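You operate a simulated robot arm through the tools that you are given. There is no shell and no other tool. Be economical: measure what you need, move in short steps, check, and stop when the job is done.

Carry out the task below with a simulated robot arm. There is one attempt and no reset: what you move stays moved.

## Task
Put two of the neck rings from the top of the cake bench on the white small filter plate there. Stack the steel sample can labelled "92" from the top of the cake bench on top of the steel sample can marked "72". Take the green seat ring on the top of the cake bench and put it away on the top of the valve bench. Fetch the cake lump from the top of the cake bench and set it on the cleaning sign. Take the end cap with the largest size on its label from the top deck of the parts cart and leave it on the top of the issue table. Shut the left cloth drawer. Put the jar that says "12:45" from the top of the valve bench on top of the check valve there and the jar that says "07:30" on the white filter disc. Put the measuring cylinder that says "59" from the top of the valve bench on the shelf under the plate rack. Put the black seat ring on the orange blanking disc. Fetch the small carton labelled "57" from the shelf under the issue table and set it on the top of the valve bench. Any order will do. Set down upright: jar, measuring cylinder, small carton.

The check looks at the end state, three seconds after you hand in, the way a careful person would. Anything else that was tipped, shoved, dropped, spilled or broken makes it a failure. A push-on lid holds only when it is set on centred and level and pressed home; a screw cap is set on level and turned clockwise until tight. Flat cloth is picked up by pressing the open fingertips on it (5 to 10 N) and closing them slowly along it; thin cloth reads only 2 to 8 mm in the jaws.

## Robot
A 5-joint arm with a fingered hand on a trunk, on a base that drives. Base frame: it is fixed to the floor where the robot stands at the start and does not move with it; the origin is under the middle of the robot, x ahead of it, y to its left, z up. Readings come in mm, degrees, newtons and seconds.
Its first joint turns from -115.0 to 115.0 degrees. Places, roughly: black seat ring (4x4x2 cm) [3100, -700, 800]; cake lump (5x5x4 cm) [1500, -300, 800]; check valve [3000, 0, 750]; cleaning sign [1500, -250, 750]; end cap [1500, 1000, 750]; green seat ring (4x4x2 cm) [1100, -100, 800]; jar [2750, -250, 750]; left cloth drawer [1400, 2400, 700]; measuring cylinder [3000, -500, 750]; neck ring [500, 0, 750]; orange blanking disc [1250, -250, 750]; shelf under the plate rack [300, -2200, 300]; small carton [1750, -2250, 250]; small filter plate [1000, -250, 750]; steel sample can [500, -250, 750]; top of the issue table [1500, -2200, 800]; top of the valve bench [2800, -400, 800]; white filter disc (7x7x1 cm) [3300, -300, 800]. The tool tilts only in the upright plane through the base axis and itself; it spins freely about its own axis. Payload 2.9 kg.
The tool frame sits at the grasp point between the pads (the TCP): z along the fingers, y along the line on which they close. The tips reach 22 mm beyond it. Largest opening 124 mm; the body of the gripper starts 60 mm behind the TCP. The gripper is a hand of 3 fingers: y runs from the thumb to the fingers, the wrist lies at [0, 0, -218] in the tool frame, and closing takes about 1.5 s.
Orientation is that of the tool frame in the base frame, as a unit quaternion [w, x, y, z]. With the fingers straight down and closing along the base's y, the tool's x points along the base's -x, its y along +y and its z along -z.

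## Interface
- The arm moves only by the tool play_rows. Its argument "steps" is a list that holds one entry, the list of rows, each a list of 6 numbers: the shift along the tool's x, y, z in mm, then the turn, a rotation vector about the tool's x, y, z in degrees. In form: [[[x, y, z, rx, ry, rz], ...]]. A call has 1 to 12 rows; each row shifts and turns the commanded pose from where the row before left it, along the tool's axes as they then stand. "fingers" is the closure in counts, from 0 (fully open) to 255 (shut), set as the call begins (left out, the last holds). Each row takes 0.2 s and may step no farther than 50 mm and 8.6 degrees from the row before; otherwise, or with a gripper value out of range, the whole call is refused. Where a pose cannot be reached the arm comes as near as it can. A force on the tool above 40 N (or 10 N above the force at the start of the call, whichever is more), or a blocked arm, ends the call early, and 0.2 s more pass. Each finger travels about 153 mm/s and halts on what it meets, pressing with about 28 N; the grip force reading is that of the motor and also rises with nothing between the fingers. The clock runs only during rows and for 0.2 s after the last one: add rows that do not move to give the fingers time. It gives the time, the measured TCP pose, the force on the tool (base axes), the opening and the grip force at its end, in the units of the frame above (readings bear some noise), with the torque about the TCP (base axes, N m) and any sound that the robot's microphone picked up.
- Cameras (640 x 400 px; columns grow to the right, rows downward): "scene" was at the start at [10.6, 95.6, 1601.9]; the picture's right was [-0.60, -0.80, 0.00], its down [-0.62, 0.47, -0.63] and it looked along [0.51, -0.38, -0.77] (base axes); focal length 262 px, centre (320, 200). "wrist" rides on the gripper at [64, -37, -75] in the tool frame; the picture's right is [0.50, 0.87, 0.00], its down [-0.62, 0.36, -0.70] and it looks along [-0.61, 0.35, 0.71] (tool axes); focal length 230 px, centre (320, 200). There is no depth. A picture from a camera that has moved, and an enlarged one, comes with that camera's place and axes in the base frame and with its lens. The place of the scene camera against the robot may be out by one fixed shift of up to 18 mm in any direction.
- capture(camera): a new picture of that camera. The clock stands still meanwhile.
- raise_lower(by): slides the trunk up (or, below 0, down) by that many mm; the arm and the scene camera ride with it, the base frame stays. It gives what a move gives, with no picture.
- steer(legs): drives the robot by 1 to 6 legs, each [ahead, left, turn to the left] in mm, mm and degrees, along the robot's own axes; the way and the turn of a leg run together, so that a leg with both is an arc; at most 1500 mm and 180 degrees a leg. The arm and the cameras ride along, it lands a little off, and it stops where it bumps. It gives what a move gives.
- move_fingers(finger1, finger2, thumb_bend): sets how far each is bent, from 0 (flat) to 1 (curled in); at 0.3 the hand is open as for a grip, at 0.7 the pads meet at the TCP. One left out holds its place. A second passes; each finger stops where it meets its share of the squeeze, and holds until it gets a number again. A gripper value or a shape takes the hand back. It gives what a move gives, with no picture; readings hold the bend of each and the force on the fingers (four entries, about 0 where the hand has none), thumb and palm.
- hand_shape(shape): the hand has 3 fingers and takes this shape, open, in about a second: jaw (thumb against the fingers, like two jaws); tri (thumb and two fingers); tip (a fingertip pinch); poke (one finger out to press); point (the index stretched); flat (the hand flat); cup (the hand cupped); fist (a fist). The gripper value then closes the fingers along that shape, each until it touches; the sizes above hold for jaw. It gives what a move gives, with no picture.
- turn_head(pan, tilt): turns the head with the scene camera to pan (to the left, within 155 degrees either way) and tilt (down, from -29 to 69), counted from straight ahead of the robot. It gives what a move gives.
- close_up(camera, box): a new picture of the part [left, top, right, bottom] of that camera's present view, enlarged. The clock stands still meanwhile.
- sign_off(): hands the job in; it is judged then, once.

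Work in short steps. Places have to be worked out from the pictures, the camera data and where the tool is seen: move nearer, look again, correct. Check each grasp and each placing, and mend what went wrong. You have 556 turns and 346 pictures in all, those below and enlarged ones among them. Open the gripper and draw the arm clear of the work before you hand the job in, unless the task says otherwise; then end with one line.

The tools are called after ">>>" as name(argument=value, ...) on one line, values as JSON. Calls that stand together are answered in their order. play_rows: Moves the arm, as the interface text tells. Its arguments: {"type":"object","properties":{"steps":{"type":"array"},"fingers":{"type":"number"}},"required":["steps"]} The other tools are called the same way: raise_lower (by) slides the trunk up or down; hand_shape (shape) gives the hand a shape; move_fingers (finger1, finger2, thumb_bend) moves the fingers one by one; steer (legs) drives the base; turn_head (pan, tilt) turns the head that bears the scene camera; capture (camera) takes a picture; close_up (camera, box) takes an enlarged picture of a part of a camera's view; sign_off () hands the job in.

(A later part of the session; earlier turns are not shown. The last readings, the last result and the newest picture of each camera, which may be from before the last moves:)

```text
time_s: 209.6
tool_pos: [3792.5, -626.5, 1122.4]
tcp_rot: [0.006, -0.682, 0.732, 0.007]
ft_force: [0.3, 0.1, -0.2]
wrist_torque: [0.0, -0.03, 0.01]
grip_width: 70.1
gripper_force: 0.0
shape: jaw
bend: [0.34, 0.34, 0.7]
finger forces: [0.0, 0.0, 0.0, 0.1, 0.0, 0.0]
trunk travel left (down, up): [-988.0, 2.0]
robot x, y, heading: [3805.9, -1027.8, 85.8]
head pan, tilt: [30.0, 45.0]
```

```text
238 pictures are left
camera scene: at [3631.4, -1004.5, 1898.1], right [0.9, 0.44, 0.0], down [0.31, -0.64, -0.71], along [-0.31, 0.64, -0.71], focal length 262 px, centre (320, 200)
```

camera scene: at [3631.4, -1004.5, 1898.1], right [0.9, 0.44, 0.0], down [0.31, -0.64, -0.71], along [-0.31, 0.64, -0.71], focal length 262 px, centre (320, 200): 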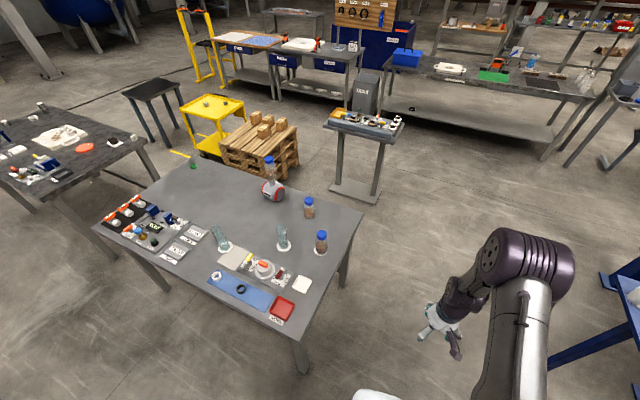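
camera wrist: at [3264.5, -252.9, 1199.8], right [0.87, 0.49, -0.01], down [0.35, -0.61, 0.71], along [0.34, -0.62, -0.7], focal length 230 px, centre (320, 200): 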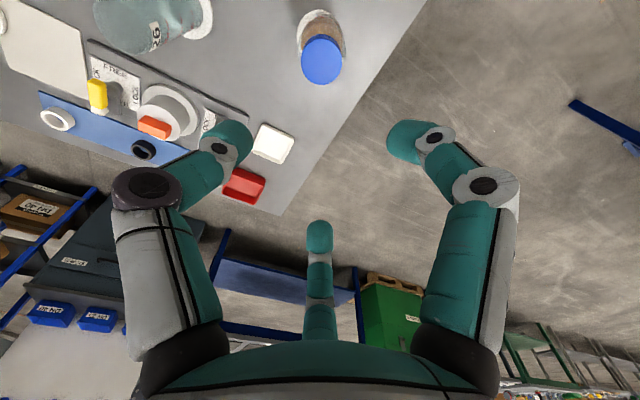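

>>> close_up(camera="scene", box=[190, 210, 330, 320])

>>> steer(legs=[[0, 0, 4.2], [0, 600, 0]])

>>> turn_head(pan=0, tilt=50)

>>> capture(camera="scene")

```text
3.64 times, centred on (260, 265) of scene
camera zoom: at [3631.4, -1004.5, 1898.1], right [0.9, 0.44, 0.0], down [0.31, -0.64, -0.71], along [-0.31, 0.64, -0.71], focal length 951 px, centre (538, -36)
```

zoom: 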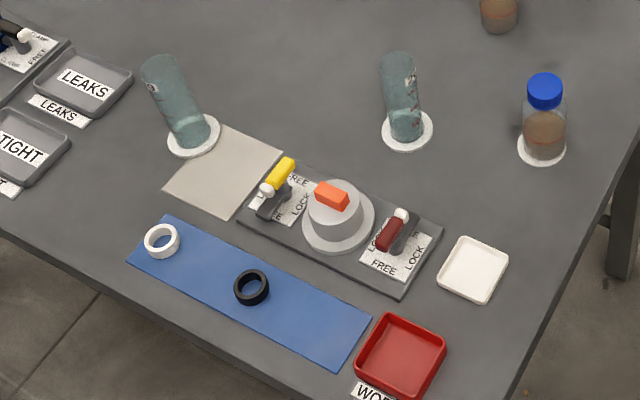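

```text
time_s: 213.5
tool_pos: [3154.0, -630.2, 1123.0]
tcp_rot: [-0.005, 0.71, -0.704, -0.007]
ft_force: [0.5, 0.7, -0.5]
wrist_torque: [0.02, -0.01, -0.01]
grip_width: 69.8
gripper_force: 0.1
shape: jaw
bend: [0.34, 0.34, 0.7]
finger forces: [0.1, 0.0, 0.1, 0.0, 0.0, 0.1]
trunk travel left (down, up): [-988.0, 2.0]
robot x, y, heading: [3197.4, -1030.0, 90.1]
head pan, tilt: [30.0, 45.0]
```

```text
time_s: 214.4
tool_pos: [3152.9, -630.8, 1122.2]
tcp_rot: [-0.006, 0.709, -0.705, -0.007]
ft_force: [0.3, -0.1, 0.3]
wrist_torque: [0.01, -0.02, -0.01]
grip_width: 70.0
gripper_force: 0.1
shape: jaw
bend: [0.34, 0.34, 0.7]
finger forces: [0.0, 0.0, 0.0, 0.0, 0.1, 0.0]
trunk travel left (down, up): [-988.0, 2.0]
robot x, y, heading: [3195.1, -1025.6, 90.4]
head pan, tilt: [0.0, 50.0]
```

```text
236 pictures are left
camera scene: at [3061.8, -1014.3, 1891.2], right [1.0, 0.01, 0.0], down [0.01, -0.77, -0.64], along [0.0, 0.64, -0.77], focal length 262 px, centre (320, 200)
```

scene: 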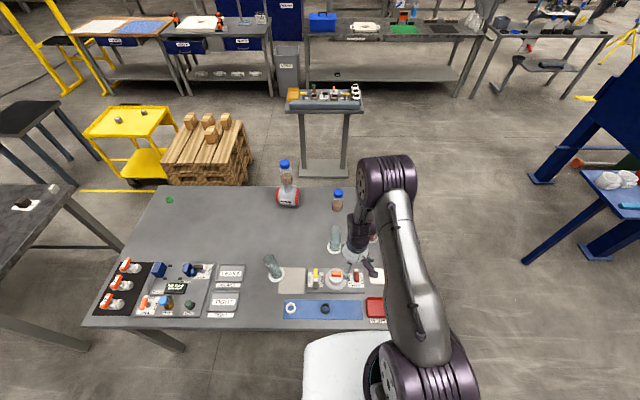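

>>> close_up(camera="scene", box=[250, 210, 370, 290])

>>> capture(camera="wrist")

```text
5.00 times, centred on (310, 250) of scene
camera zoom: at [3061.8, -1014.3, 1891.2], right [1.0, 0.01, 0.0], down [0.01, -0.77, -0.64], along [0.0, 0.64, -0.77], focal length 1307 px, centre (370, -50)
```

zoom: 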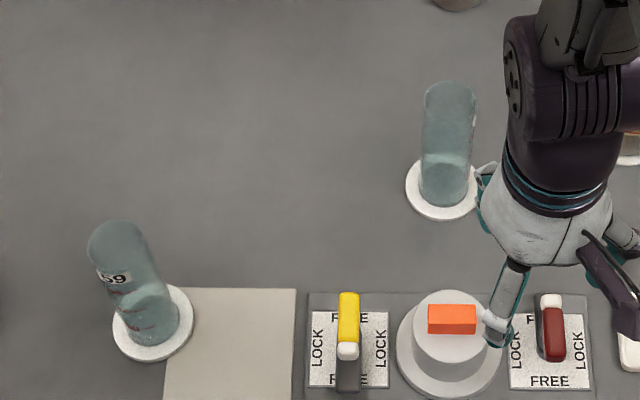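

```text
234 pictures are left
camera wrist: at [3190.2, -696.1, 1196.7], right [-0.86, -0.51, -0.01], down [-0.36, 0.6, 0.71], along [-0.36, 0.62, -0.7], focal length 230 px, centre (320, 200)
```

wrist: 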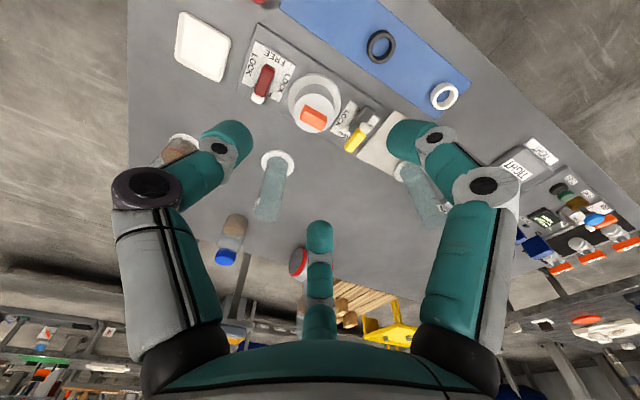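

The near-left cylinder reads "59" (around (2874,-522)); the black ring is near (3086,-674). I drive left to face cylinder 59, bring the tool straight ahead, and test tilting the tool outward by 45° (needed later under the rack).

>>> steer(legs=[[0, 320, 0]])

>>> play_rows(steps=[[[0, -20, 0, 0, 0, 0], [0, -22, 0, 0, 0, 0], [0, 0, 0, 0, 0, 0], [0, 0, 0, 0, -8, 0], [0, 0, 0, 0, -8, 0], [0, 0, 0, 0, -8, 0], [0, 0, 0, 0, -8, 0], [0, 0, 0, 0, -8, 0], [0, 0, 0, 0, -5, 0], [0, 0, 0, 0, 0, 0]]])

>>> capture(camera="wrist")

>>> capture(camera="scene")

```text
time_s: 216.6
tool_pos: [2833.6, -634.2, 1123.1]
tcp_rot: [-0.005, 0.709, -0.705, -0.007]
ft_force: [-0.4, 0.2, -0.5]
wrist_torque: [0.0, -0.01, 0.02]
grip_width: 69.9
gripper_force: 0.0
shape: jaw
bend: [0.34, 0.34, 0.7]
finger forces: [0.0, 0.1, 0.0, 0.0, 0.1, 0.1]
trunk travel left (down, up): [-988.0, 2.0]
robot x, y, heading: [2879.8, -1029.4, 90.1]
head pan, tilt: [0.0, 50.0]
```

```text
time_s: 218.8
tool_pos: [2877.0, -632.5, 1122.3]
tcp_rot: [-0.275, 0.653, -0.649, -0.278]
ft_force: [0.4, 1.0, -0.3]
wrist_torque: [-0.02, 0.05, 0.01]
grip_width: 70.1
gripper_force: 0.1
shape: jaw
bend: [0.34, 0.34, 0.7]
finger forces: [0.1, 0.0, 0.0, 0.1, 0.0, 0.1]
trunk travel left (down, up): [-988.0, 2.0]
robot x, y, heading: [2878.3, -1025.5, 90.5]
head pan, tilt: [0.0, 50.0]
```

```text
233 pictures are left
camera wrist: at [2913.4, -731.3, 1128.5], right [-0.86, -0.35, -0.36], down [-0.35, -0.08, 0.93], along [-0.36, 0.93, -0.06], focal length 230 px, centre (320, 200)
```

wrist: 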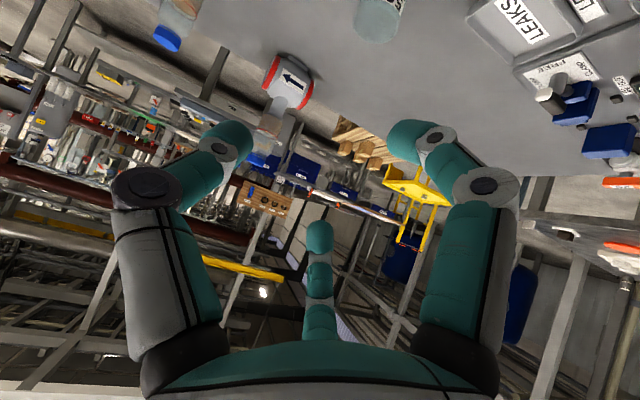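

```text
232 pictures are left
camera scene: at [2743.3, -1016.4, 1891.2], right [1.0, 0.01, 0.0], down [0.0, -0.77, -0.64], along [0.0, 0.64, -0.77], focal length 262 px, centre (320, 200)
```

scene: 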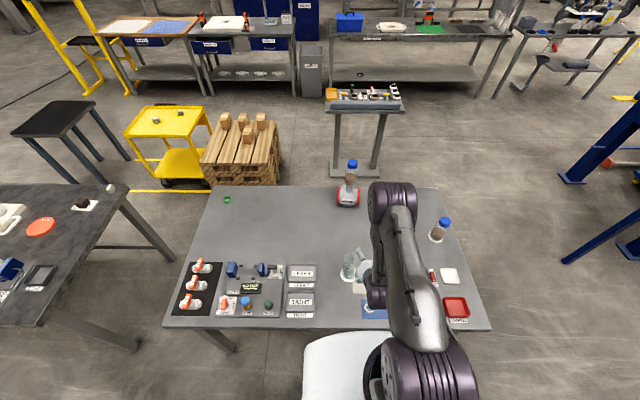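

Tilting works. Zoom on cylinder 59 to size it.

>>> close_up(camera="scene", box=[320, 225, 400, 295])

>>> close_up(camera="wrist", box=[300, 0, 480, 100])

```text
5.71 times, centred on (360, 260) of scene
camera zoom: at [2743.3, -1016.4, 1891.2], right [1.0, 0.01, 0.0], down [0.0, -0.77, -0.64], along [0.0, 0.64, -0.77], focal length 1494 px, centre (91, -143)
```

zoom: 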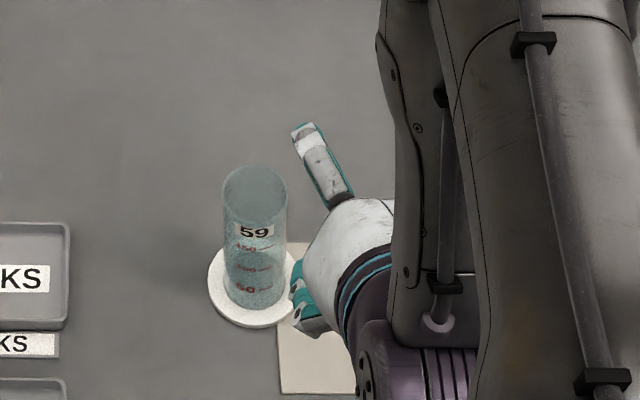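

```text
3.56 times, centred on (390, 50) of wrist
camera zoom: at [2913.4, -731.3, 1128.5], right [-0.86, -0.35, -0.36], down [-0.35, -0.08, 0.93], along [-0.36, 0.93, -0.06], focal length 818 px, centre (71, 733)
```

zoom: 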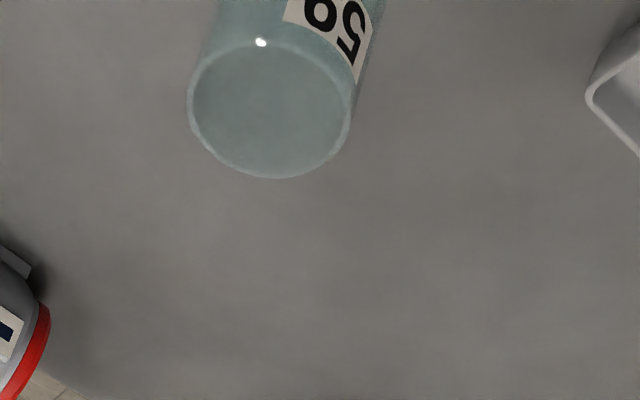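

Cylinder top is near z≈940, tube ~44 mm wide. I lower 140 with the trunk and look again from closer.

>>> raise_lower(by=-140)

>>> capture(camera="wrist")

```text
time_s: 220.4
tool_pos: [2875.1, -631.9, 983.0]
tcp_rot: [-0.276, 0.652, -0.649, -0.277]
ft_force: [0.0, -0.4, 0.7]
wrist_torque: [-0.01, 0.02, 0.0]
grip_width: 70.1
gripper_force: 0.0
shape: jaw
bend: [0.34, 0.34, 0.7]
finger forces: [0.0, 0.1, 0.0, 0.0, 0.0, 0.0]
trunk travel left (down, up): [-848.0, 142.0]
robot x, y, heading: [2879.8, -1031.3, 90.5]
head pan, tilt: [0.0, 50.0]
```

```text
229 pictures are left
camera wrist: at [2913.4, -731.0, 988.6], right [-0.86, -0.35, -0.36], down [-0.35, -0.08, 0.93], along [-0.36, 0.93, -0.06], focal length 230 px, centre (320, 200)
```

wrist: 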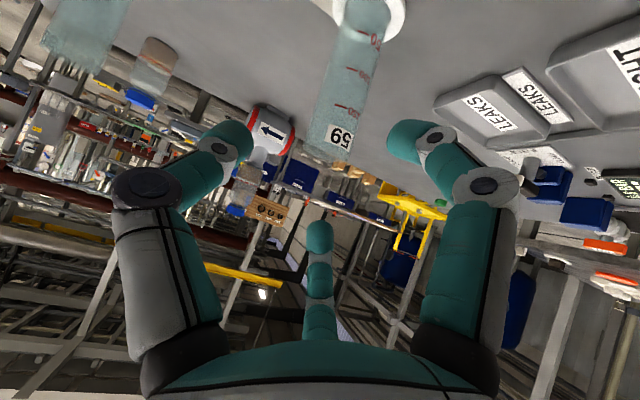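

>>> close_up(camera="wrist", box=[280, 0, 430, 170])

```text
2.35 times, centred on (355, 85) of wrist
camera zoom: at [2913.4, -731.0, 988.6], right [-0.86, -0.35, -0.36], down [-0.35, -0.08, 0.93], along [-0.36, 0.93, -0.06], focal length 541 px, centre (238, 471)
```

zoom: 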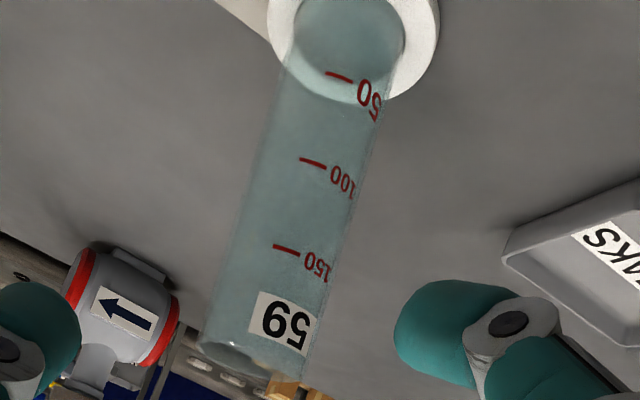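

The wrist view consistently puts cylinder 59 at (2842,-518), top z≈927. I shift the robot 34 mm left so it is straight ahead.

>>> steer(legs=[[0, 34, -0.3]])

>>> play_rows(steps=[[[0, 0, 20, 0, 0, 0], [0, 0, 20, 0, 0, 0], [0, 0, 0, 0, 0, 0]]])

>>> capture(camera="wrist")

```text
time_s: 221.3
tool_pos: [2845.4, -632.6, 983.9]
tcp_rot: [0.275, -0.65, 0.652, 0.277]
ft_force: [1.1, 1.3, 0.1]
wrist_torque: [0.0, 0.0, 0.0]
grip_width: 69.8
gripper_force: 0.0
shape: jaw
bend: [0.34, 0.34, 0.7]
finger forces: [0.1, 0.1, 0.0, 0.1, 0.1, 0.0]
trunk travel left (down, up): [-848.0, 142.0]
robot x, y, heading: [2843.1, -1031.2, 89.9]
head pan, tilt: [0.0, 50.0]
```

```text
time_s: 222.1
tool_pos: [2844.2, -602.5, 954.4]
tcp_rot: [-0.275, 0.651, -0.651, -0.277]
ft_force: [-0.1, 0.5, 0.1]
wrist_torque: [0.0, 0.03, 0.04]
grip_width: 70.0
gripper_force: 0.1
shape: jaw
bend: [0.34, 0.34, 0.7]
finger forces: [0.0, 0.0, 0.0, 0.1, 0.0, 0.0]
trunk travel left (down, up): [-848.0, 142.0]
robot x, y, heading: [2845.4, -1030.9, 90.2]
head pan, tilt: [0.0, 50.0]
```

```text
227 pictures are left
camera wrist: at [2880.4, -701.3, 959.8], right [-0.87, -0.35, -0.36], down [-0.35, -0.08, 0.93], along [-0.35, 0.93, -0.06], focal length 230 px, centre (320, 200)
```

wrist: 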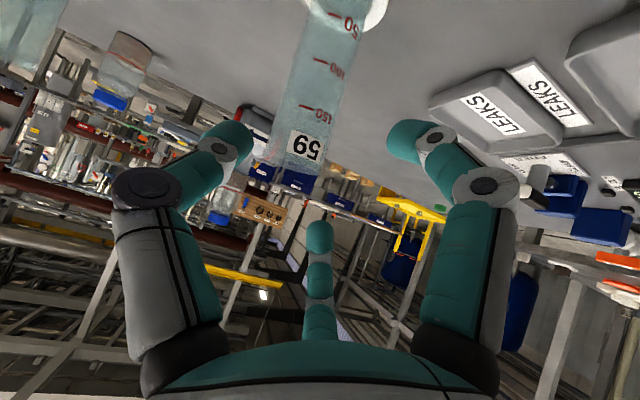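

For a firm three-finger grip on the tube I use a smaller tilt of 25°. Rotate back 20°, open fully, and move to the pre-grasp point above the tube.

>>> play_rows(steps=[[[0, 0, -20, 0, 0, 0], [0, 0, 0, 0, 8, 0], [0, 0, 0, 0, 8, 0], [0, 0, 0, 0, 4, 0], [-24, 1, 7, 0, 0, 0], [-24, 1, 7, 0, 0, 0], [0, 0, 0, 0, 0, 0]]], fingers=0)

>>> capture(camera="wrist")

```text
time_s: 223.7
tool_pos: [2840.6, -569.3, 979.0]
tcp_rot: [-0.157, 0.689, -0.689, -0.159]
ft_force: [0.1, -0.1, 0.5]
wrist_torque: [0.01, -0.03, -0.03]
grip_width: 123.7
gripper_force: 0.1
shape: jaw
bend: [0.3, 0.3, 0.3]
finger forces: [0.0, 0.0, 0.1, 0.1, 0.0, 0.0]
trunk travel left (down, up): [-848.0, 142.0]
robot x, y, heading: [2845.3, -1030.0, 89.9]
head pan, tilt: [0.0, 50.0]
```

```text
226 pictures are left
camera wrist: at [2878.6, -660.1, 1017.4], right [-0.87, -0.45, -0.22], down [-0.35, 0.25, 0.9], along [-0.35, 0.86, -0.37], focal length 230 px, centre (320, 200)
```

wrist: 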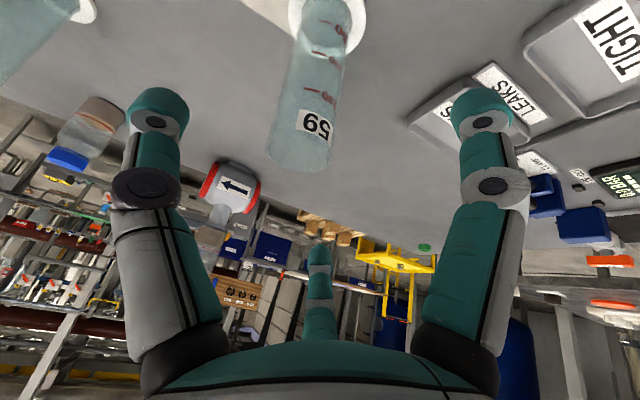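

>>> play_rows(steps=[[[-7, -4.4, 0, 0, 0, 0], [0, 0, 25, 0, 0, 0], [0, 0, 25, 0, 0, 0], [0, 0, 0, 0, 0, 0]]])

>>> capture(camera="wrist")

```text
time_s: 224.7
tool_pos: [2846.8, -539.9, 935.8]
tcp_rot: [0.159, -0.689, 0.689, 0.158]
ft_force: [-0.8, 0.0, -0.3]
wrist_torque: [-0.02, 0.04, -0.02]
grip_width: 123.9
gripper_force: 0.0
shape: jaw
bend: [0.3, 0.3, 0.3]
finger forces: [0.0, 0.1, 0.0, 0.1, 0.0, 0.0]
trunk travel left (down, up): [-848.0, 142.0]
robot x, y, heading: [2844.6, -1027.4, 89.9]
head pan, tilt: [0.0, 50.0]
```

```text
225 pictures are left
camera wrist: at [2882.5, -631.1, 974.8], right [-0.87, -0.45, -0.22], down [-0.36, 0.25, 0.9], along [-0.35, 0.86, -0.38], focal length 230 px, centre (320, 200)
```

wrist: 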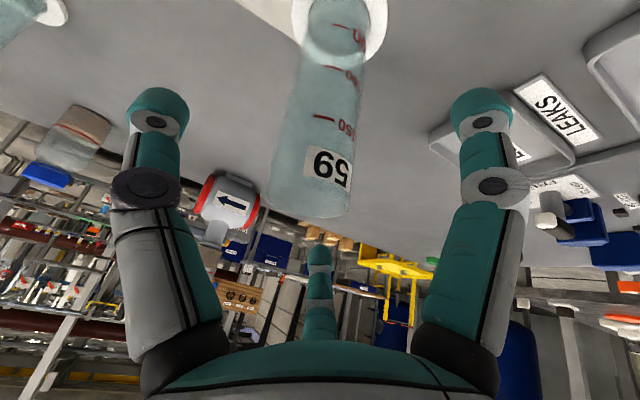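

>>> play_rows(steps=[[[1.5, 1, 15, 0, 0, 0], [0, 0, 18, 0, 0, 0], [0, 0, 18, 0, 0, 0], [0, 0, 0, 0, 0, 0]]])

>>> capture(camera="wrist")

```text
time_s: 225.7
tool_pos: [2844.7, -520.7, 889.5]
tcp_rot: [0.16, -0.689, 0.689, 0.159]
ft_force: [-0.5, 0.2, -0.6]
wrist_torque: [0.01, -0.01, 0.04]
grip_width: 124.0
gripper_force: 0.1
shape: jaw
bend: [0.3, 0.3, 0.3]
finger forces: [0.1, 0.0, 0.0, 0.0, 0.0, 0.1]
trunk travel left (down, up): [-848.0, 142.0]
robot x, y, heading: [2842.9, -1029.7, 90.1]
head pan, tilt: [0.0, 50.0]
```

```text
224 pictures are left
camera wrist: at [2882.0, -610.5, 928.7], right [-0.87, -0.45, -0.22], down [-0.36, 0.25, 0.9], along [-0.35, 0.86, -0.38], focal length 230 px, centre (320, 200)
```

wrist: 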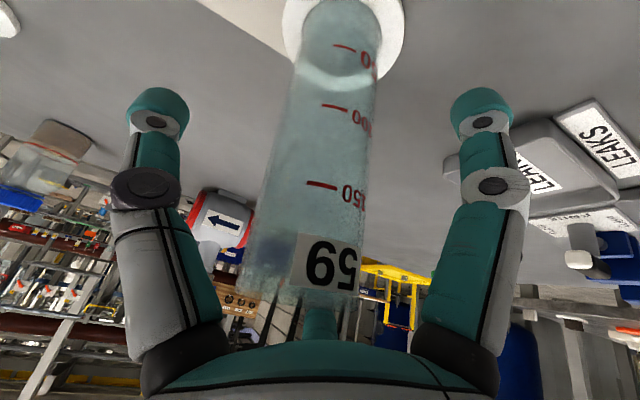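

The tube is centred between the fingers. Close.

>>> play_rows(steps=[[[0, 0, 0, 0, 0, 0], [0, 0, 0, 0, 0, 0], [0, 0, 0, 0, 0, 0], [0, 0, 0, 0, 0, 0], [0, 0, 0, 0, 0, 0], [0, 0, 0, 0, 0, 0], [0, 0, 0, 0, 0, 0]]], fingers=255)

>>> capture(camera="wrist")

>>> close_up(camera="scene", box=[300, 200, 440, 310])

```text
time_s: 227.3
tool_pos: [2844.0, -519.5, 890.1]
tcp_rot: [0.16, -0.689, 0.689, 0.159]
ft_force: [-3.3, 0.0, 4.7]
wrist_torque: [-0.19, 0.17, -0.12]
grip_width: 41.2
gripper_force: 28.0
shape: jaw
bend: [0.78, 0.76, 0.7]
finger forces: [23.9, 21.8, 0.0, 0.1, 26.0, 0.0]
trunk travel left (down, up): [-848.0, 142.0]
robot x, y, heading: [2842.4, -1027.6, 90.4]
head pan, tilt: [0.0, 50.0]
```

```text
223 pictures are left
camera wrist: at [2881.5, -610.7, 929.2], right [-0.87, -0.45, -0.22], down [-0.36, 0.25, 0.9], along [-0.35, 0.86, -0.37], focal length 230 px, centre (320, 200)
```

wrist: 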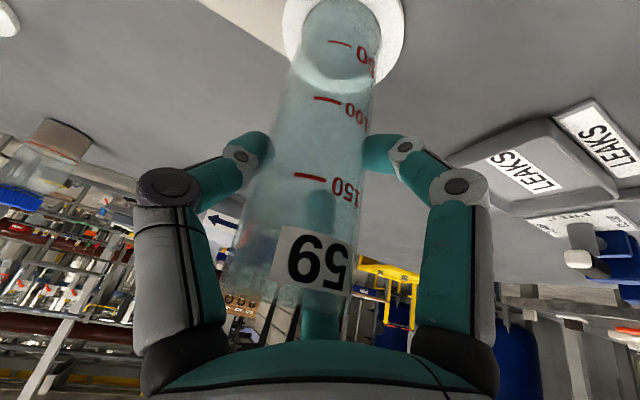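

```text
3.64 times, centred on (370, 255) of scene
camera zoom: at [2708.2, -1016.8, 1751.1], right [1.0, 0.0, 0.0], down [0.0, -0.77, -0.64], along [0.0, 0.64, -0.77], focal length 951 px, centre (138, 0)
```

zoom: 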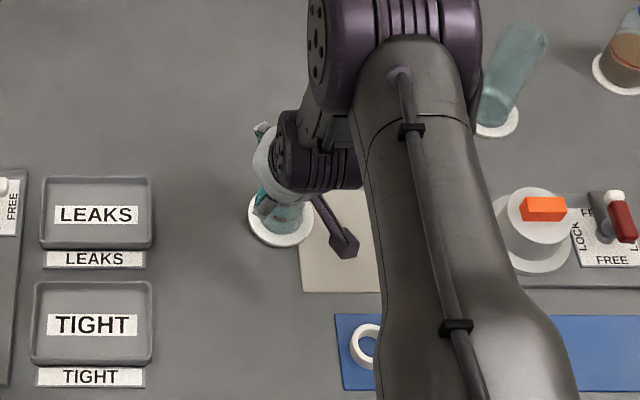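

Gripped (41 mm). Lift 60 and check it hangs straight.

>>> raise_lower(by=100)

>>> capture(camera="wrist")

```text
time_s: 228.6
tool_pos: [2844.9, -518.9, 989.5]
tcp_rot: [0.159, -0.689, 0.69, 0.157]
ft_force: [-0.4, 0.0, -1.2]
wrist_torque: [0.01, -0.02, 0.01]
grip_width: 41.0
gripper_force: 28.2
shape: jaw
bend: [0.78, 0.78, 0.7]
finger forces: [21.1, 21.1, 0.0, 0.0, 29.8, 0.0]
trunk travel left (down, up): [-948.0, 42.0]
robot x, y, heading: [2843.6, -1028.9, 89.9]
head pan, tilt: [0.0, 50.0]
```

```text
221 pictures are left
camera wrist: at [2882.0, -610.2, 1028.7], right [-0.87, -0.45, -0.22], down [-0.36, 0.25, 0.9], along [-0.35, 0.86, -0.38], focal length 230 px, centre (320, 200)
```

wrist: 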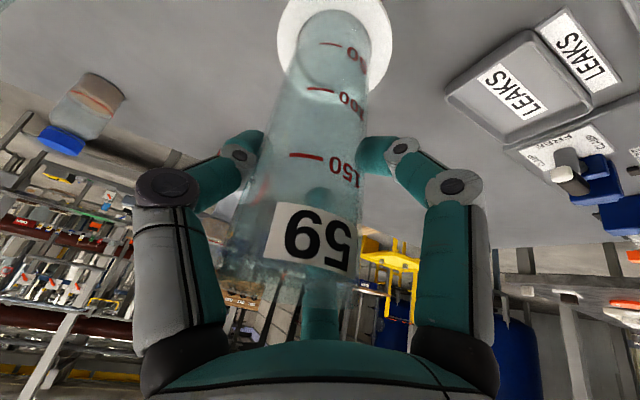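

The tube swung a few degrees in the grip. Zoom to measure its tilt.

>>> close_up(camera="wrist", box=[220, 0, 420, 300])

>>> turn_head(pan=-15, tilt=40)

>>> capture(camera="scene")

```text
1.33 times, centred on (320, 150) of wrist
camera zoom: at [2882.0, -610.2, 1028.7], right [-0.87, -0.45, -0.22], down [-0.36, 0.25, 0.9], along [-0.35, 0.86, -0.38], focal length 307 px, centre (320, 267)
```

zoom: 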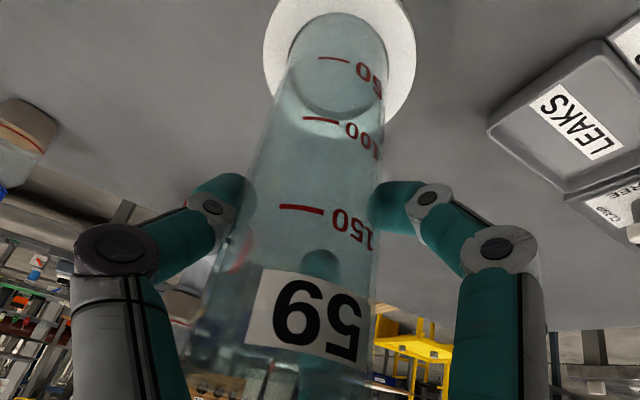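

```text
time_s: 229.4
tool_pos: [2845.6, -519.8, 988.7]
tcp_rot: [-0.159, 0.689, -0.689, -0.159]
ft_force: [-0.3, -0.2, -0.2]
wrist_torque: [0.03, 0.0, -0.01]
grip_width: 41.0
gripper_force: 27.8
shape: jaw
bend: [0.78, 0.78, 0.7]
finger forces: [21.0, 21.1, 0.0, 0.1, 29.6, 0.0]
trunk travel left (down, up): [-948.0, 42.0]
robot x, y, heading: [2841.1, -1029.4, 90.3]
head pan, tilt: [-15.0, 40.0]
```

```text
219 pictures are left
camera scene: at [2731.0, -1010.5, 1865.3], right [0.97, -0.26, 0.0], down [-0.17, -0.62, -0.77], along [0.2, 0.74, -0.64], focal length 262 px, centre (320, 200)
```

scene: 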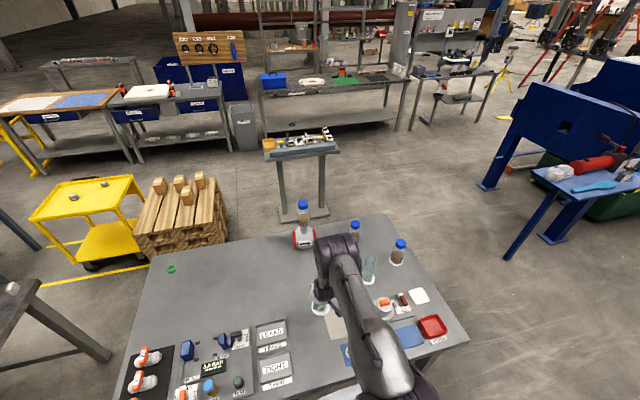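

The tube leans only ~3° forward, which I will compensate at placing. Raise, draw the arm in, back off and travel west between the benches and the racks.

>>> raise_lower(by=40)

>>> play_rows(steps=[[[36, 0, -17, 0, 0, 0], [36, 0, -17, 0, 0, 0], [36, 0, -17, 0, 0, 0], [36, 0, -17, 0, 0, 0], [0, 0, 0, 0, 0, 0]]])

>>> steer(legs=[[-330, 0, 0], [0, 0, 90]])

>>> turn_head(pan=30, tilt=35)

>>> capture(camera="scene")

```text
time_s: 230.2
tool_pos: [2845.2, -519.5, 1029.9]
tcp_rot: [-0.159, 0.689, -0.689, -0.158]
ft_force: [0.2, 0.3, -1.0]
wrist_torque: [-0.01, 0.01, -0.02]
grip_width: 41.0
gripper_force: 28.2
shape: jaw
bend: [0.78, 0.78, 0.7]
finger forces: [21.1, 20.9, 0.1, 0.0, 29.7, 0.0]
trunk travel left (down, up): [-988.0, 2.0]
robot x, y, heading: [2843.8, -1029.7, 90.1]
head pan, tilt: [-15.0, 40.0]
```

```text
time_s: 231.4
tool_pos: [2845.7, -678.0, 1028.6]
tcp_rot: [0.159, -0.689, 0.689, 0.159]
ft_force: [0.3, -0.8, 0.2]
wrist_torque: [-0.01, -0.02, 0.02]
grip_width: 40.4
gripper_force: 28.2
shape: jaw
bend: [0.78, 0.78, 0.7]
finger forces: [21.8, 20.5, 0.1, 0.0, 27.6, 0.0]
trunk travel left (down, up): [-988.0, 2.0]
robot x, y, heading: [2845.5, -1032.4, 90.3]
head pan, tilt: [-15.0, 40.0]
```

```text
time_s: 237.4
tool_pos: [2493.2, -1362.6, 1028.1]
tcp_rot: [-0.001, 0.974, 0.0, -0.225]
ft_force: [0.4, -0.8, -0.4]
wrist_torque: [0.01, 0.0, 0.0]
grip_width: 39.9
gripper_force: 27.8
shape: jaw
bend: [0.78, 0.78, 0.7]
finger forces: [21.5, 20.5, 0.0, 0.1, 27.4, 0.0]
trunk travel left (down, up): [-988.0, 2.0]
robot x, y, heading: [2842.6, -1363.0, -179.8]
head pan, tilt: [-15.0, 40.0]
```

```text
time_s: 238.6
tool_pos: [2493.9, -1362.0, 1027.1]
tcp_rot: [-0.001, 0.974, 0.001, -0.224]
ft_force: [0.4, 0.6, -0.7]
wrist_torque: [-0.01, 0.01, 0.0]
grip_width: 40.4
gripper_force: 27.4
shape: jaw
bend: [0.78, 0.78, 0.7]
finger forces: [21.4, 20.5, 0.0, 0.0, 27.4, 0.0]
trunk travel left (down, up): [-988.0, 2.0]
robot x, y, heading: [2847.0, -1362.3, -179.8]
head pan, tilt: [30.0, 35.0]
```

```text
218 pictures are left
camera scene: at [2837.5, -1553.5, 1912.9], right [-0.5, 0.86, 0.0], down [0.5, 0.29, -0.82], along [-0.71, -0.41, -0.57], focal length 262 px, centre (320, 200)
```

scene: 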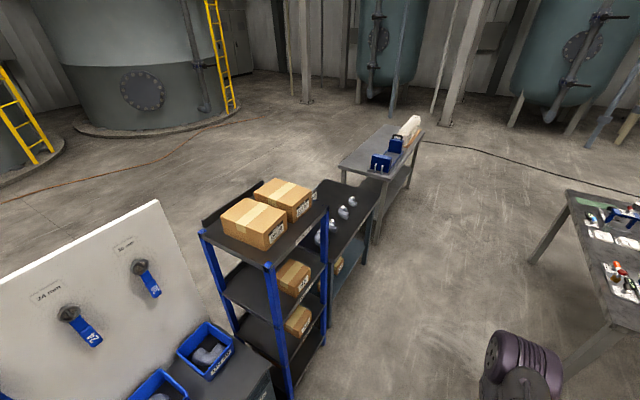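

The aisle is free. Drive 2320 mm west, then turn to face the plate rack.

>>> steer(legs=[[1400, 0, 0], [920, 0, 0], [0, 0, 90]])

>>> turn_head(pan=0, tilt=40)

>>> capture(camera="scene")

```text
time_s: 253.8
tool_pos: [545.8, -1757.6, 1028.9]
tcp_rot: [0.161, 0.675, 0.703, -0.157]
ft_force: [-0.4, 0.4, -0.4]
wrist_torque: [0.02, 0.0, 0.0]
grip_width: 40.2
gripper_force: 27.7
shape: jaw
bend: [0.78, 0.78, 0.7]
finger forces: [21.0, 20.4, 0.0, 0.1, 26.8, 0.1]
trunk travel left (down, up): [-988.0, 2.0]
robot x, y, heading: [535.2, -1405.2, -87.6]
head pan, tilt: [30.0, 35.0]
```

```text
time_s: 254.7
tool_pos: [546.4, -1757.2, 1028.7]
tcp_rot: [0.161, 0.675, 0.703, -0.156]
ft_force: [0.2, 0.0, -1.9]
wrist_torque: [0.0, -0.01, 0.03]
grip_width: 40.5
gripper_force: 28.1
shape: jaw
bend: [0.78, 0.78, 0.7]
finger forces: [20.9, 20.4, 0.1, 0.0, 26.9, 0.0]
trunk travel left (down, up): [-988.0, 2.0]
robot x, y, heading: [532.8, -1407.0, -87.6]
head pan, tilt: [0.0, 40.0]
```

```text
217 pictures are left
camera scene: at [688.6, -1429.0, 1905.3], right [-1.0, -0.04, 0.0], down [-0.03, 0.64, -0.77], along [0.03, -0.77, -0.64], focal length 262 px, centre (320, 200)
```

scene: 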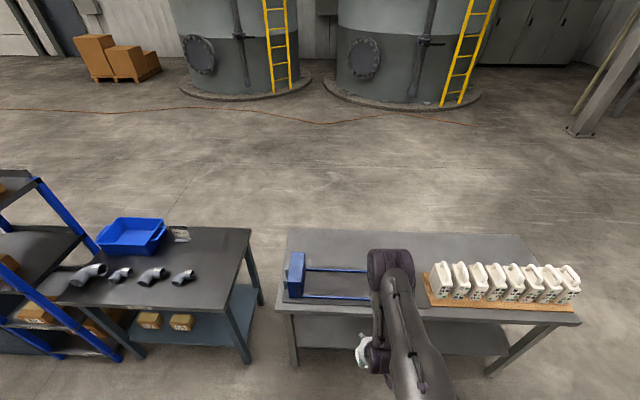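

Correct heading, then lower the trunk by 590 in the free aisle to look under the rack top.

>>> steer(legs=[[0, 0, -2.4]])

>>> raise_lower(by=-590)

>>> turn_head(pan=0, tilt=25)

>>> capture(camera="scene")

>>> capture(camera="wrist")

```text
time_s: 255.5
tool_pos: [531.4, -1756.4, 1027.3]
tcp_rot: [0.159, 0.69, 0.688, -0.159]
ft_force: [-0.2, 0.1, -0.2]
wrist_torque: [0.0, -0.04, -0.01]
grip_width: 40.1
gripper_force: 27.7
shape: jaw
bend: [0.78, 0.78, 0.7]
finger forces: [20.9, 20.4, 0.0, 0.0, 26.8, 0.0]
trunk travel left (down, up): [-988.0, 2.0]
robot x, y, heading: [533.6, -1405.3, -89.9]
head pan, tilt: [0.0, 40.0]
```

```text
refused: -590 is not a number from -400 to 400
```

```text
time_s: 256.3
tool_pos: [530.7, -1757.8, 1028.3]
tcp_rot: [0.158, 0.69, 0.688, -0.159]
ft_force: [-0.7, 0.6, -2.0]
wrist_torque: [-0.02, 0.01, 0.02]
grip_width: 39.9
gripper_force: 28.0
shape: jaw
bend: [0.78, 0.78, 0.7]
finger forces: [21.0, 20.4, 0.0, 0.0, 26.8, 0.0]
trunk travel left (down, up): [-988.0, 2.0]
robot x, y, heading: [532.0, -1409.9, -90.0]
head pan, tilt: [0.0, 25.0]
```

```text
216 pictures are left
camera scene: at [687.4, -1442.4, 1928.6], right [-1.0, 0.0, 0.0], down [0.0, 0.42, -0.91], along [0.0, -0.91, -0.42], focal length 262 px, centre (320, 200)
```

scene: 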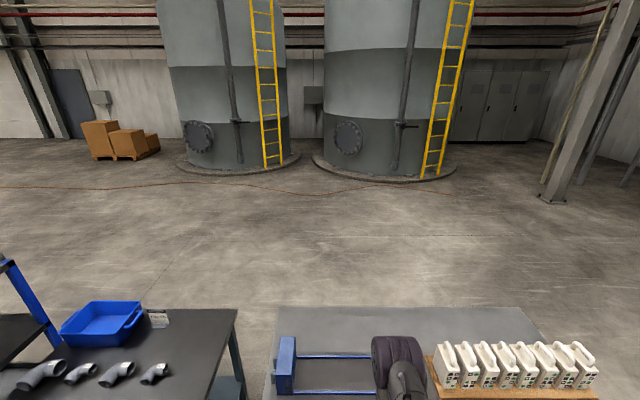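

```text
215 pictures are left
camera wrist: at [494.6, -1667.0, 1067.6], right [0.87, 0.45, -0.22], down [0.36, -0.25, 0.9], along [0.35, -0.86, -0.38], focal length 230 px, centre (320, 200)
```

wrist: 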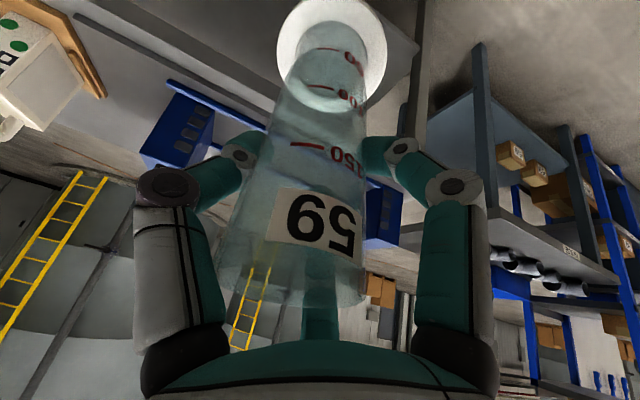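

>>> raise_lower(by=-400)

>>> raise_lower(by=-150)

>>> turn_head(pan=0, tilt=50)

>>> capture(camera="scene")

>>> capture(camera="wrist")

```text
time_s: 260.1
tool_pos: [530.9, -1757.5, 629.2]
tcp_rot: [0.157, 0.69, 0.688, -0.16]
ft_force: [-0.1, 0.4, -0.6]
wrist_torque: [-0.01, -0.02, -0.03]
grip_width: 40.0
gripper_force: 28.5
shape: jaw
bend: [0.78, 0.78, 0.7]
finger forces: [21.0, 20.3, 0.0, 0.0, 26.7, 0.0]
trunk travel left (down, up): [-588.0, 402.0]
robot x, y, heading: [534.8, -1407.7, -90.0]
head pan, tilt: [0.0, 25.0]
```

```text
time_s: 261.9
tool_pos: [531.4, -1757.8, 479.3]
tcp_rot: [0.158, 0.69, 0.688, -0.159]
ft_force: [0.7, 0.0, -1.6]
wrist_torque: [0.02, -0.04, 0.02]
grip_width: 40.2
gripper_force: 28.3
shape: jaw
bend: [0.78, 0.78, 0.7]
finger forces: [21.0, 20.3, 0.0, 0.0, 26.7, 0.0]
trunk travel left (down, up): [-438.0, 552.0]
robot x, y, heading: [533.3, -1406.2, -90.1]
head pan, tilt: [0.0, 25.0]
```

```text
time_s: 262.8
tool_pos: [531.6, -1756.7, 479.2]
tcp_rot: [0.158, 0.69, 0.688, -0.159]
ft_force: [0.1, 0.8, -1.0]
wrist_torque: [-0.04, -0.04, -0.02]
grip_width: 40.3
gripper_force: 27.4
shape: jaw
bend: [0.78, 0.78, 0.7]
finger forces: [21.0, 20.4, 0.0, 0.1, 26.7, 0.1]
trunk travel left (down, up): [-438.0, 552.0]
robot x, y, heading: [528.2, -1402.8, -90.3]
head pan, tilt: [0.0, 50.0]
```

```text
214 pictures are left
camera scene: at [687.5, -1427.1, 1341.2], right [-1.0, 0.0, 0.0], down [0.0, 0.77, -0.64], along [0.0, -0.64, -0.77], focal length 262 px, centre (320, 200)
```

scene: 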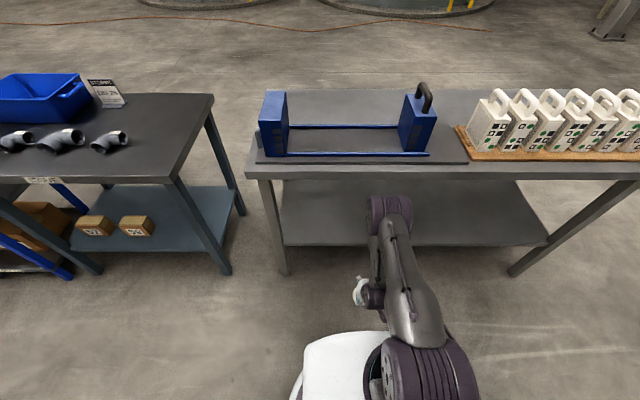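

```text
213 pictures are left
camera wrist: at [494.7, -1666.9, 517.6], right [0.87, 0.45, -0.22], down [0.36, -0.25, 0.9], along [0.35, -0.86, -0.38], focal length 230 px, centre (320, 200)
```

wrist: 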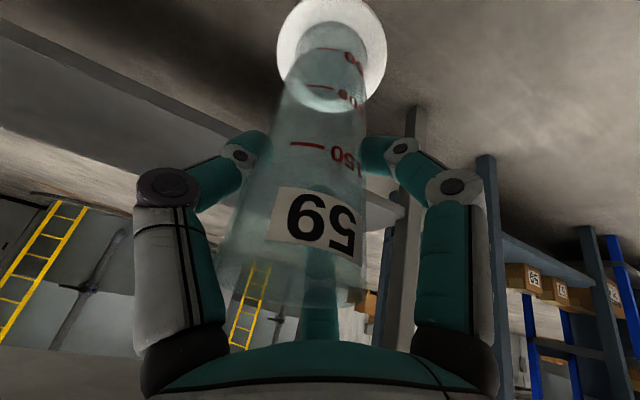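

The shelf front edge is at y≈-2010, z≈300, and free. To keep the elbow outside the rack, I raise the tool 405 mm with the arm and then lower the trunk fully.

>>> play_rows(steps=[[[-17.6, 0, -36.4, 0, 0, 0], [-17.6, 0, -36.4, 0, 0, 0], [-17.6, 0, -36.4, 0, 0, 0], [-17.6, 0, -36.4, 0, 0, 0], [-17.6, 0, -36.4, 0, 0, 0], [-17.6, 0, -36.4, 0, 0, 0], [-17.6, 0, -36.4, 0, 0, 0], [-17.6, 0, -36.4, 0, 0, 0], [-17.6, 0, -36.4, 0, 0, 0], [-17.6, 0, -36.4, 0, 0, 0], [0, 0, 0, 0, 0, 0]]])

>>> raise_lower(by=-400)

>>> capture(camera="wrist")

>>> capture(camera="scene")

```text
time_s: 265.2
tool_pos: [533.2, -1780.6, 877.6]
tcp_rot: [0.158, 0.689, 0.689, -0.159]
ft_force: [0.1, 0.3, -0.2]
wrist_torque: [0.02, -0.04, -0.05]
grip_width: 39.6
gripper_force: 27.6
shape: jaw
bend: [0.78, 0.78, 0.7]
finger forces: [22.8, 19.2, 0.0, 0.1, 25.0, 0.1]
out of reach, approached as far as the arm can: row 4, 5
trunk travel left (down, up): [-438.0, 552.0]
robot x, y, heading: [537.6, -1405.6, -89.8]
head pan, tilt: [0.0, 50.0]
```

```text
time_s: 269.0
tool_pos: [532.6, -1780.0, 478.0]
tcp_rot: [0.16, 0.69, 0.688, -0.159]
ft_force: [0.6, 0.6, -0.6]
wrist_torque: [0.0, -0.03, 0.02]
grip_width: 39.5
gripper_force: 28.6
shape: jaw
bend: [0.78, 0.78, 0.7]
finger forces: [22.9, 19.1, 0.0, 0.0, 25.1, 0.0]
trunk travel left (down, up): [-38.0, 952.0]
robot x, y, heading: [530.0, -1408.5, -90.0]
head pan, tilt: [0.0, 50.0]
```

```text
212 pictures are left
camera wrist: at [496.1, -1689.9, 516.9], right [0.87, 0.45, -0.22], down [0.36, -0.25, 0.9], along [0.35, -0.86, -0.37], focal length 230 px, centre (320, 200)
```

wrist: 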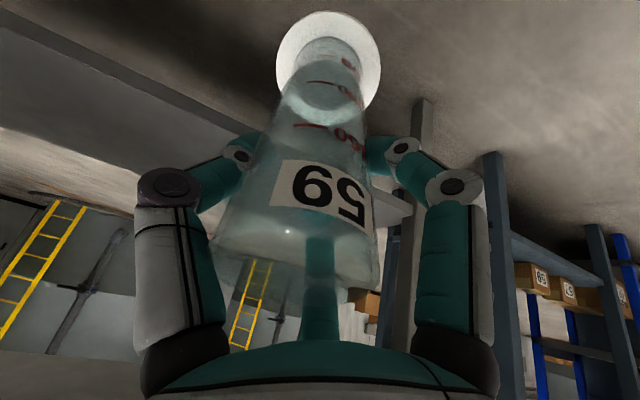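

```text
211 pictures are left
camera scene: at [687.5, -1427.0, 941.2], right [-1.0, 0.0, 0.0], down [0.0, 0.77, -0.64], along [0.0, -0.64, -0.77], focal length 262 px, centre (320, 200)
```

scene: 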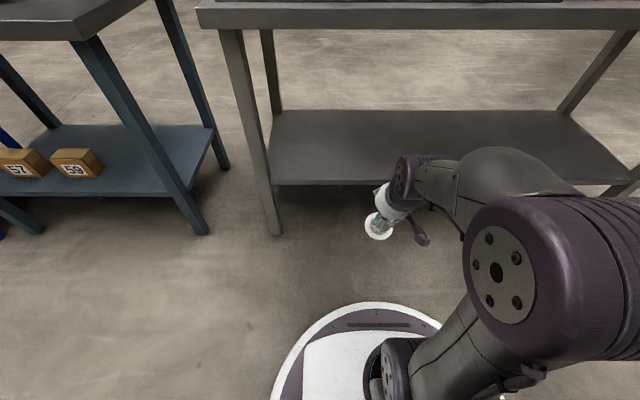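

The tube has swung to about 14° lean. I rotate the tool 13° toward vertical to bring it upright, lower the trunk fully, and look.

>>> play_rows(steps=[[[0, 0, 0, 0, 4, 0], [0, 0, 0, 0, 4, 0], [0, 0, 0, 0, 5, 0], [0, 0, 0, 0, 0, 0], [0, 0, 0, 0, 0, 0]]])

>>> capture(camera="wrist")

>>> close_up(camera="scene", box=[330, 130, 470, 270])

```text
time_s: 270.2
tool_pos: [533.2, -1780.1, 477.8]
tcp_rot: [0.08, 0.703, 0.702, -0.079]
ft_force: [0.8, 0.0, -0.9]
wrist_torque: [-0.01, -0.02, 0.01]
grip_width: 39.2
gripper_force: 27.8
shape: jaw
bend: [0.78, 0.78, 0.7]
finger forces: [23.1, 18.9, 0.0, 0.1, 24.9, 0.1]
trunk travel left (down, up): [-38.0, 952.0]
robot x, y, heading: [532.9, -1407.4, -90.1]
head pan, tilt: [0.0, 50.0]
```

```text
210 pictures are left
camera wrist: at [496.0, -1701.1, 536.5], right [0.87, 0.49, -0.11], down [0.36, -0.45, 0.82], along [0.35, -0.75, -0.56], focal length 230 px, centre (320, 200)
```

wrist: 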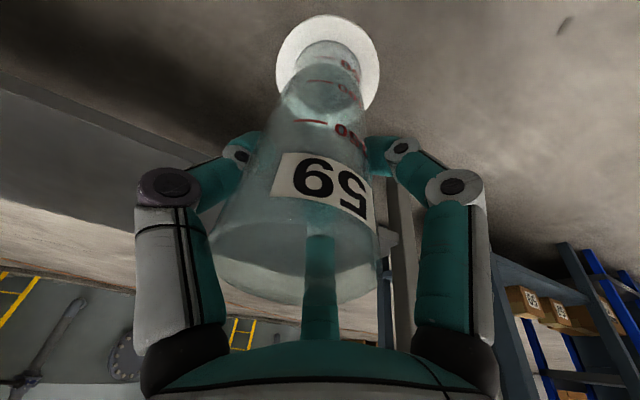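

```text
2.86 times, centred on (400, 200) of scene
camera zoom: at [687.5, -1427.0, 941.1], right [-1.0, 0.0, 0.0], down [0.0, 0.77, -0.64], along [0.0, -0.64, -0.77], focal length 747 px, centre (91, 200)
```

zoom: 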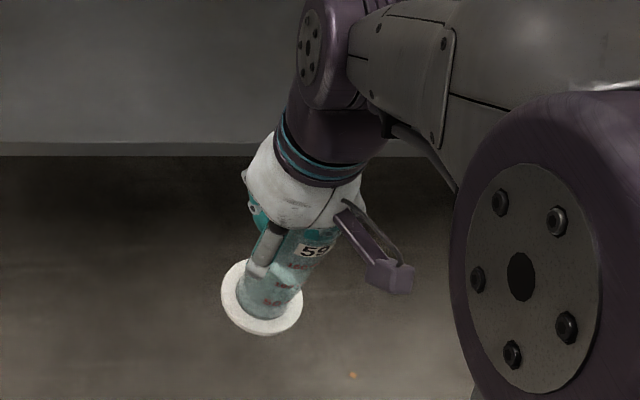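

The tube is now within ~4° of upright. Add 3° and lower the trunk the last 25 mm, then drive toward the shelf.

>>> play_rows(steps=[[[0, 0, 0, 0, 3, 0], [0, 0, 0, 0, 0, 0]]])

>>> raise_lower(by=-20)

>>> steer(legs=[[200, 0, 0]])

>>> capture(camera="scene")

>>> capture(camera="wrist")

```text
time_s: 270.8
tool_pos: [532.4, -1779.7, 478.5]
tcp_rot: [0.061, 0.705, 0.704, -0.062]
ft_force: [-0.5, -0.1, -0.4]
wrist_torque: [0.01, -0.01, 0.03]
grip_width: 39.2
gripper_force: 28.1
shape: jaw
bend: [0.78, 0.78, 0.7]
finger forces: [23.2, 18.8, 0.0, 0.0, 24.9, 0.0]
trunk travel left (down, up): [-38.0, 952.0]
robot x, y, heading: [531.6, -1405.0, -90.0]
head pan, tilt: [0.0, 50.0]
```

```text
time_s: 271.5
tool_pos: [532.1, -1780.7, 458.8]
tcp_rot: [0.061, 0.705, 0.704, -0.062]
ft_force: [-0.9, -0.1, -0.8]
wrist_torque: [0.02, -0.04, 0.02]
grip_width: 39.3
gripper_force: 27.9
shape: jaw
bend: [0.78, 0.78, 0.7]
finger forces: [23.2, 18.9, 0.0, 0.0, 24.9, 0.0]
trunk travel left (down, up): [-18.0, 972.0]
robot x, y, heading: [535.2, -1405.2, -90.1]
head pan, tilt: [0.0, 50.0]
```

```text
time_s: 273.1
tool_pos: [533.2, -1984.6, 457.4]
tcp_rot: [0.062, 0.705, 0.704, -0.061]
ft_force: [0.4, -1.0, -0.8]
wrist_torque: [0.02, -0.02, 0.03]
grip_width: 39.5
gripper_force: 27.5
shape: jaw
bend: [0.78, 0.78, 0.7]
finger forces: [23.1, 18.9, 0.0, 0.0, 25.0, 0.1]
trunk travel left (down, up): [-18.0, 972.0]
robot x, y, heading: [532.0, -1609.7, -89.9]
head pan, tilt: [0.0, 50.0]
```

```text
208 pictures are left
camera scene: at [687.4, -1631.1, 921.1], right [-1.0, 0.0, 0.0], down [0.0, 0.77, -0.64], along [0.0, -0.64, -0.77], focal length 262 px, centre (320, 200)
```

scene: 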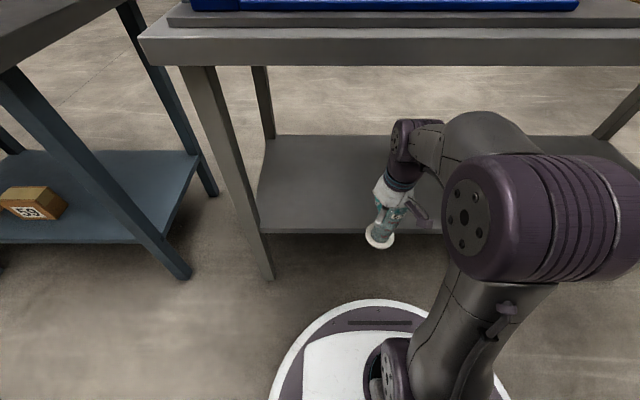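

```text
207 pictures are left
camera wrist: at [495.8, -1908.5, 520.5], right [0.87, 0.49, -0.09], down [0.36, -0.49, 0.8], along [0.35, -0.72, -0.6], focal length 230 px, centre (320, 200)
```

wrist: 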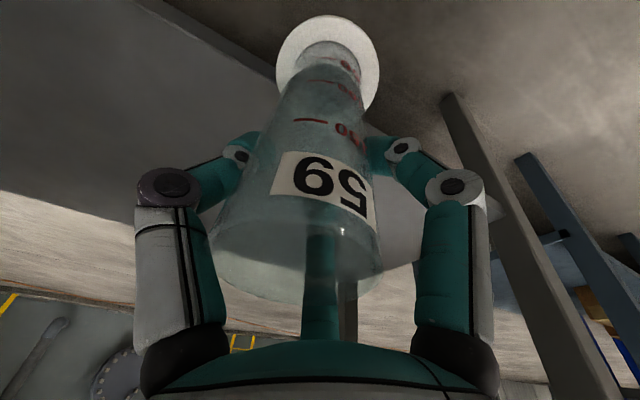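

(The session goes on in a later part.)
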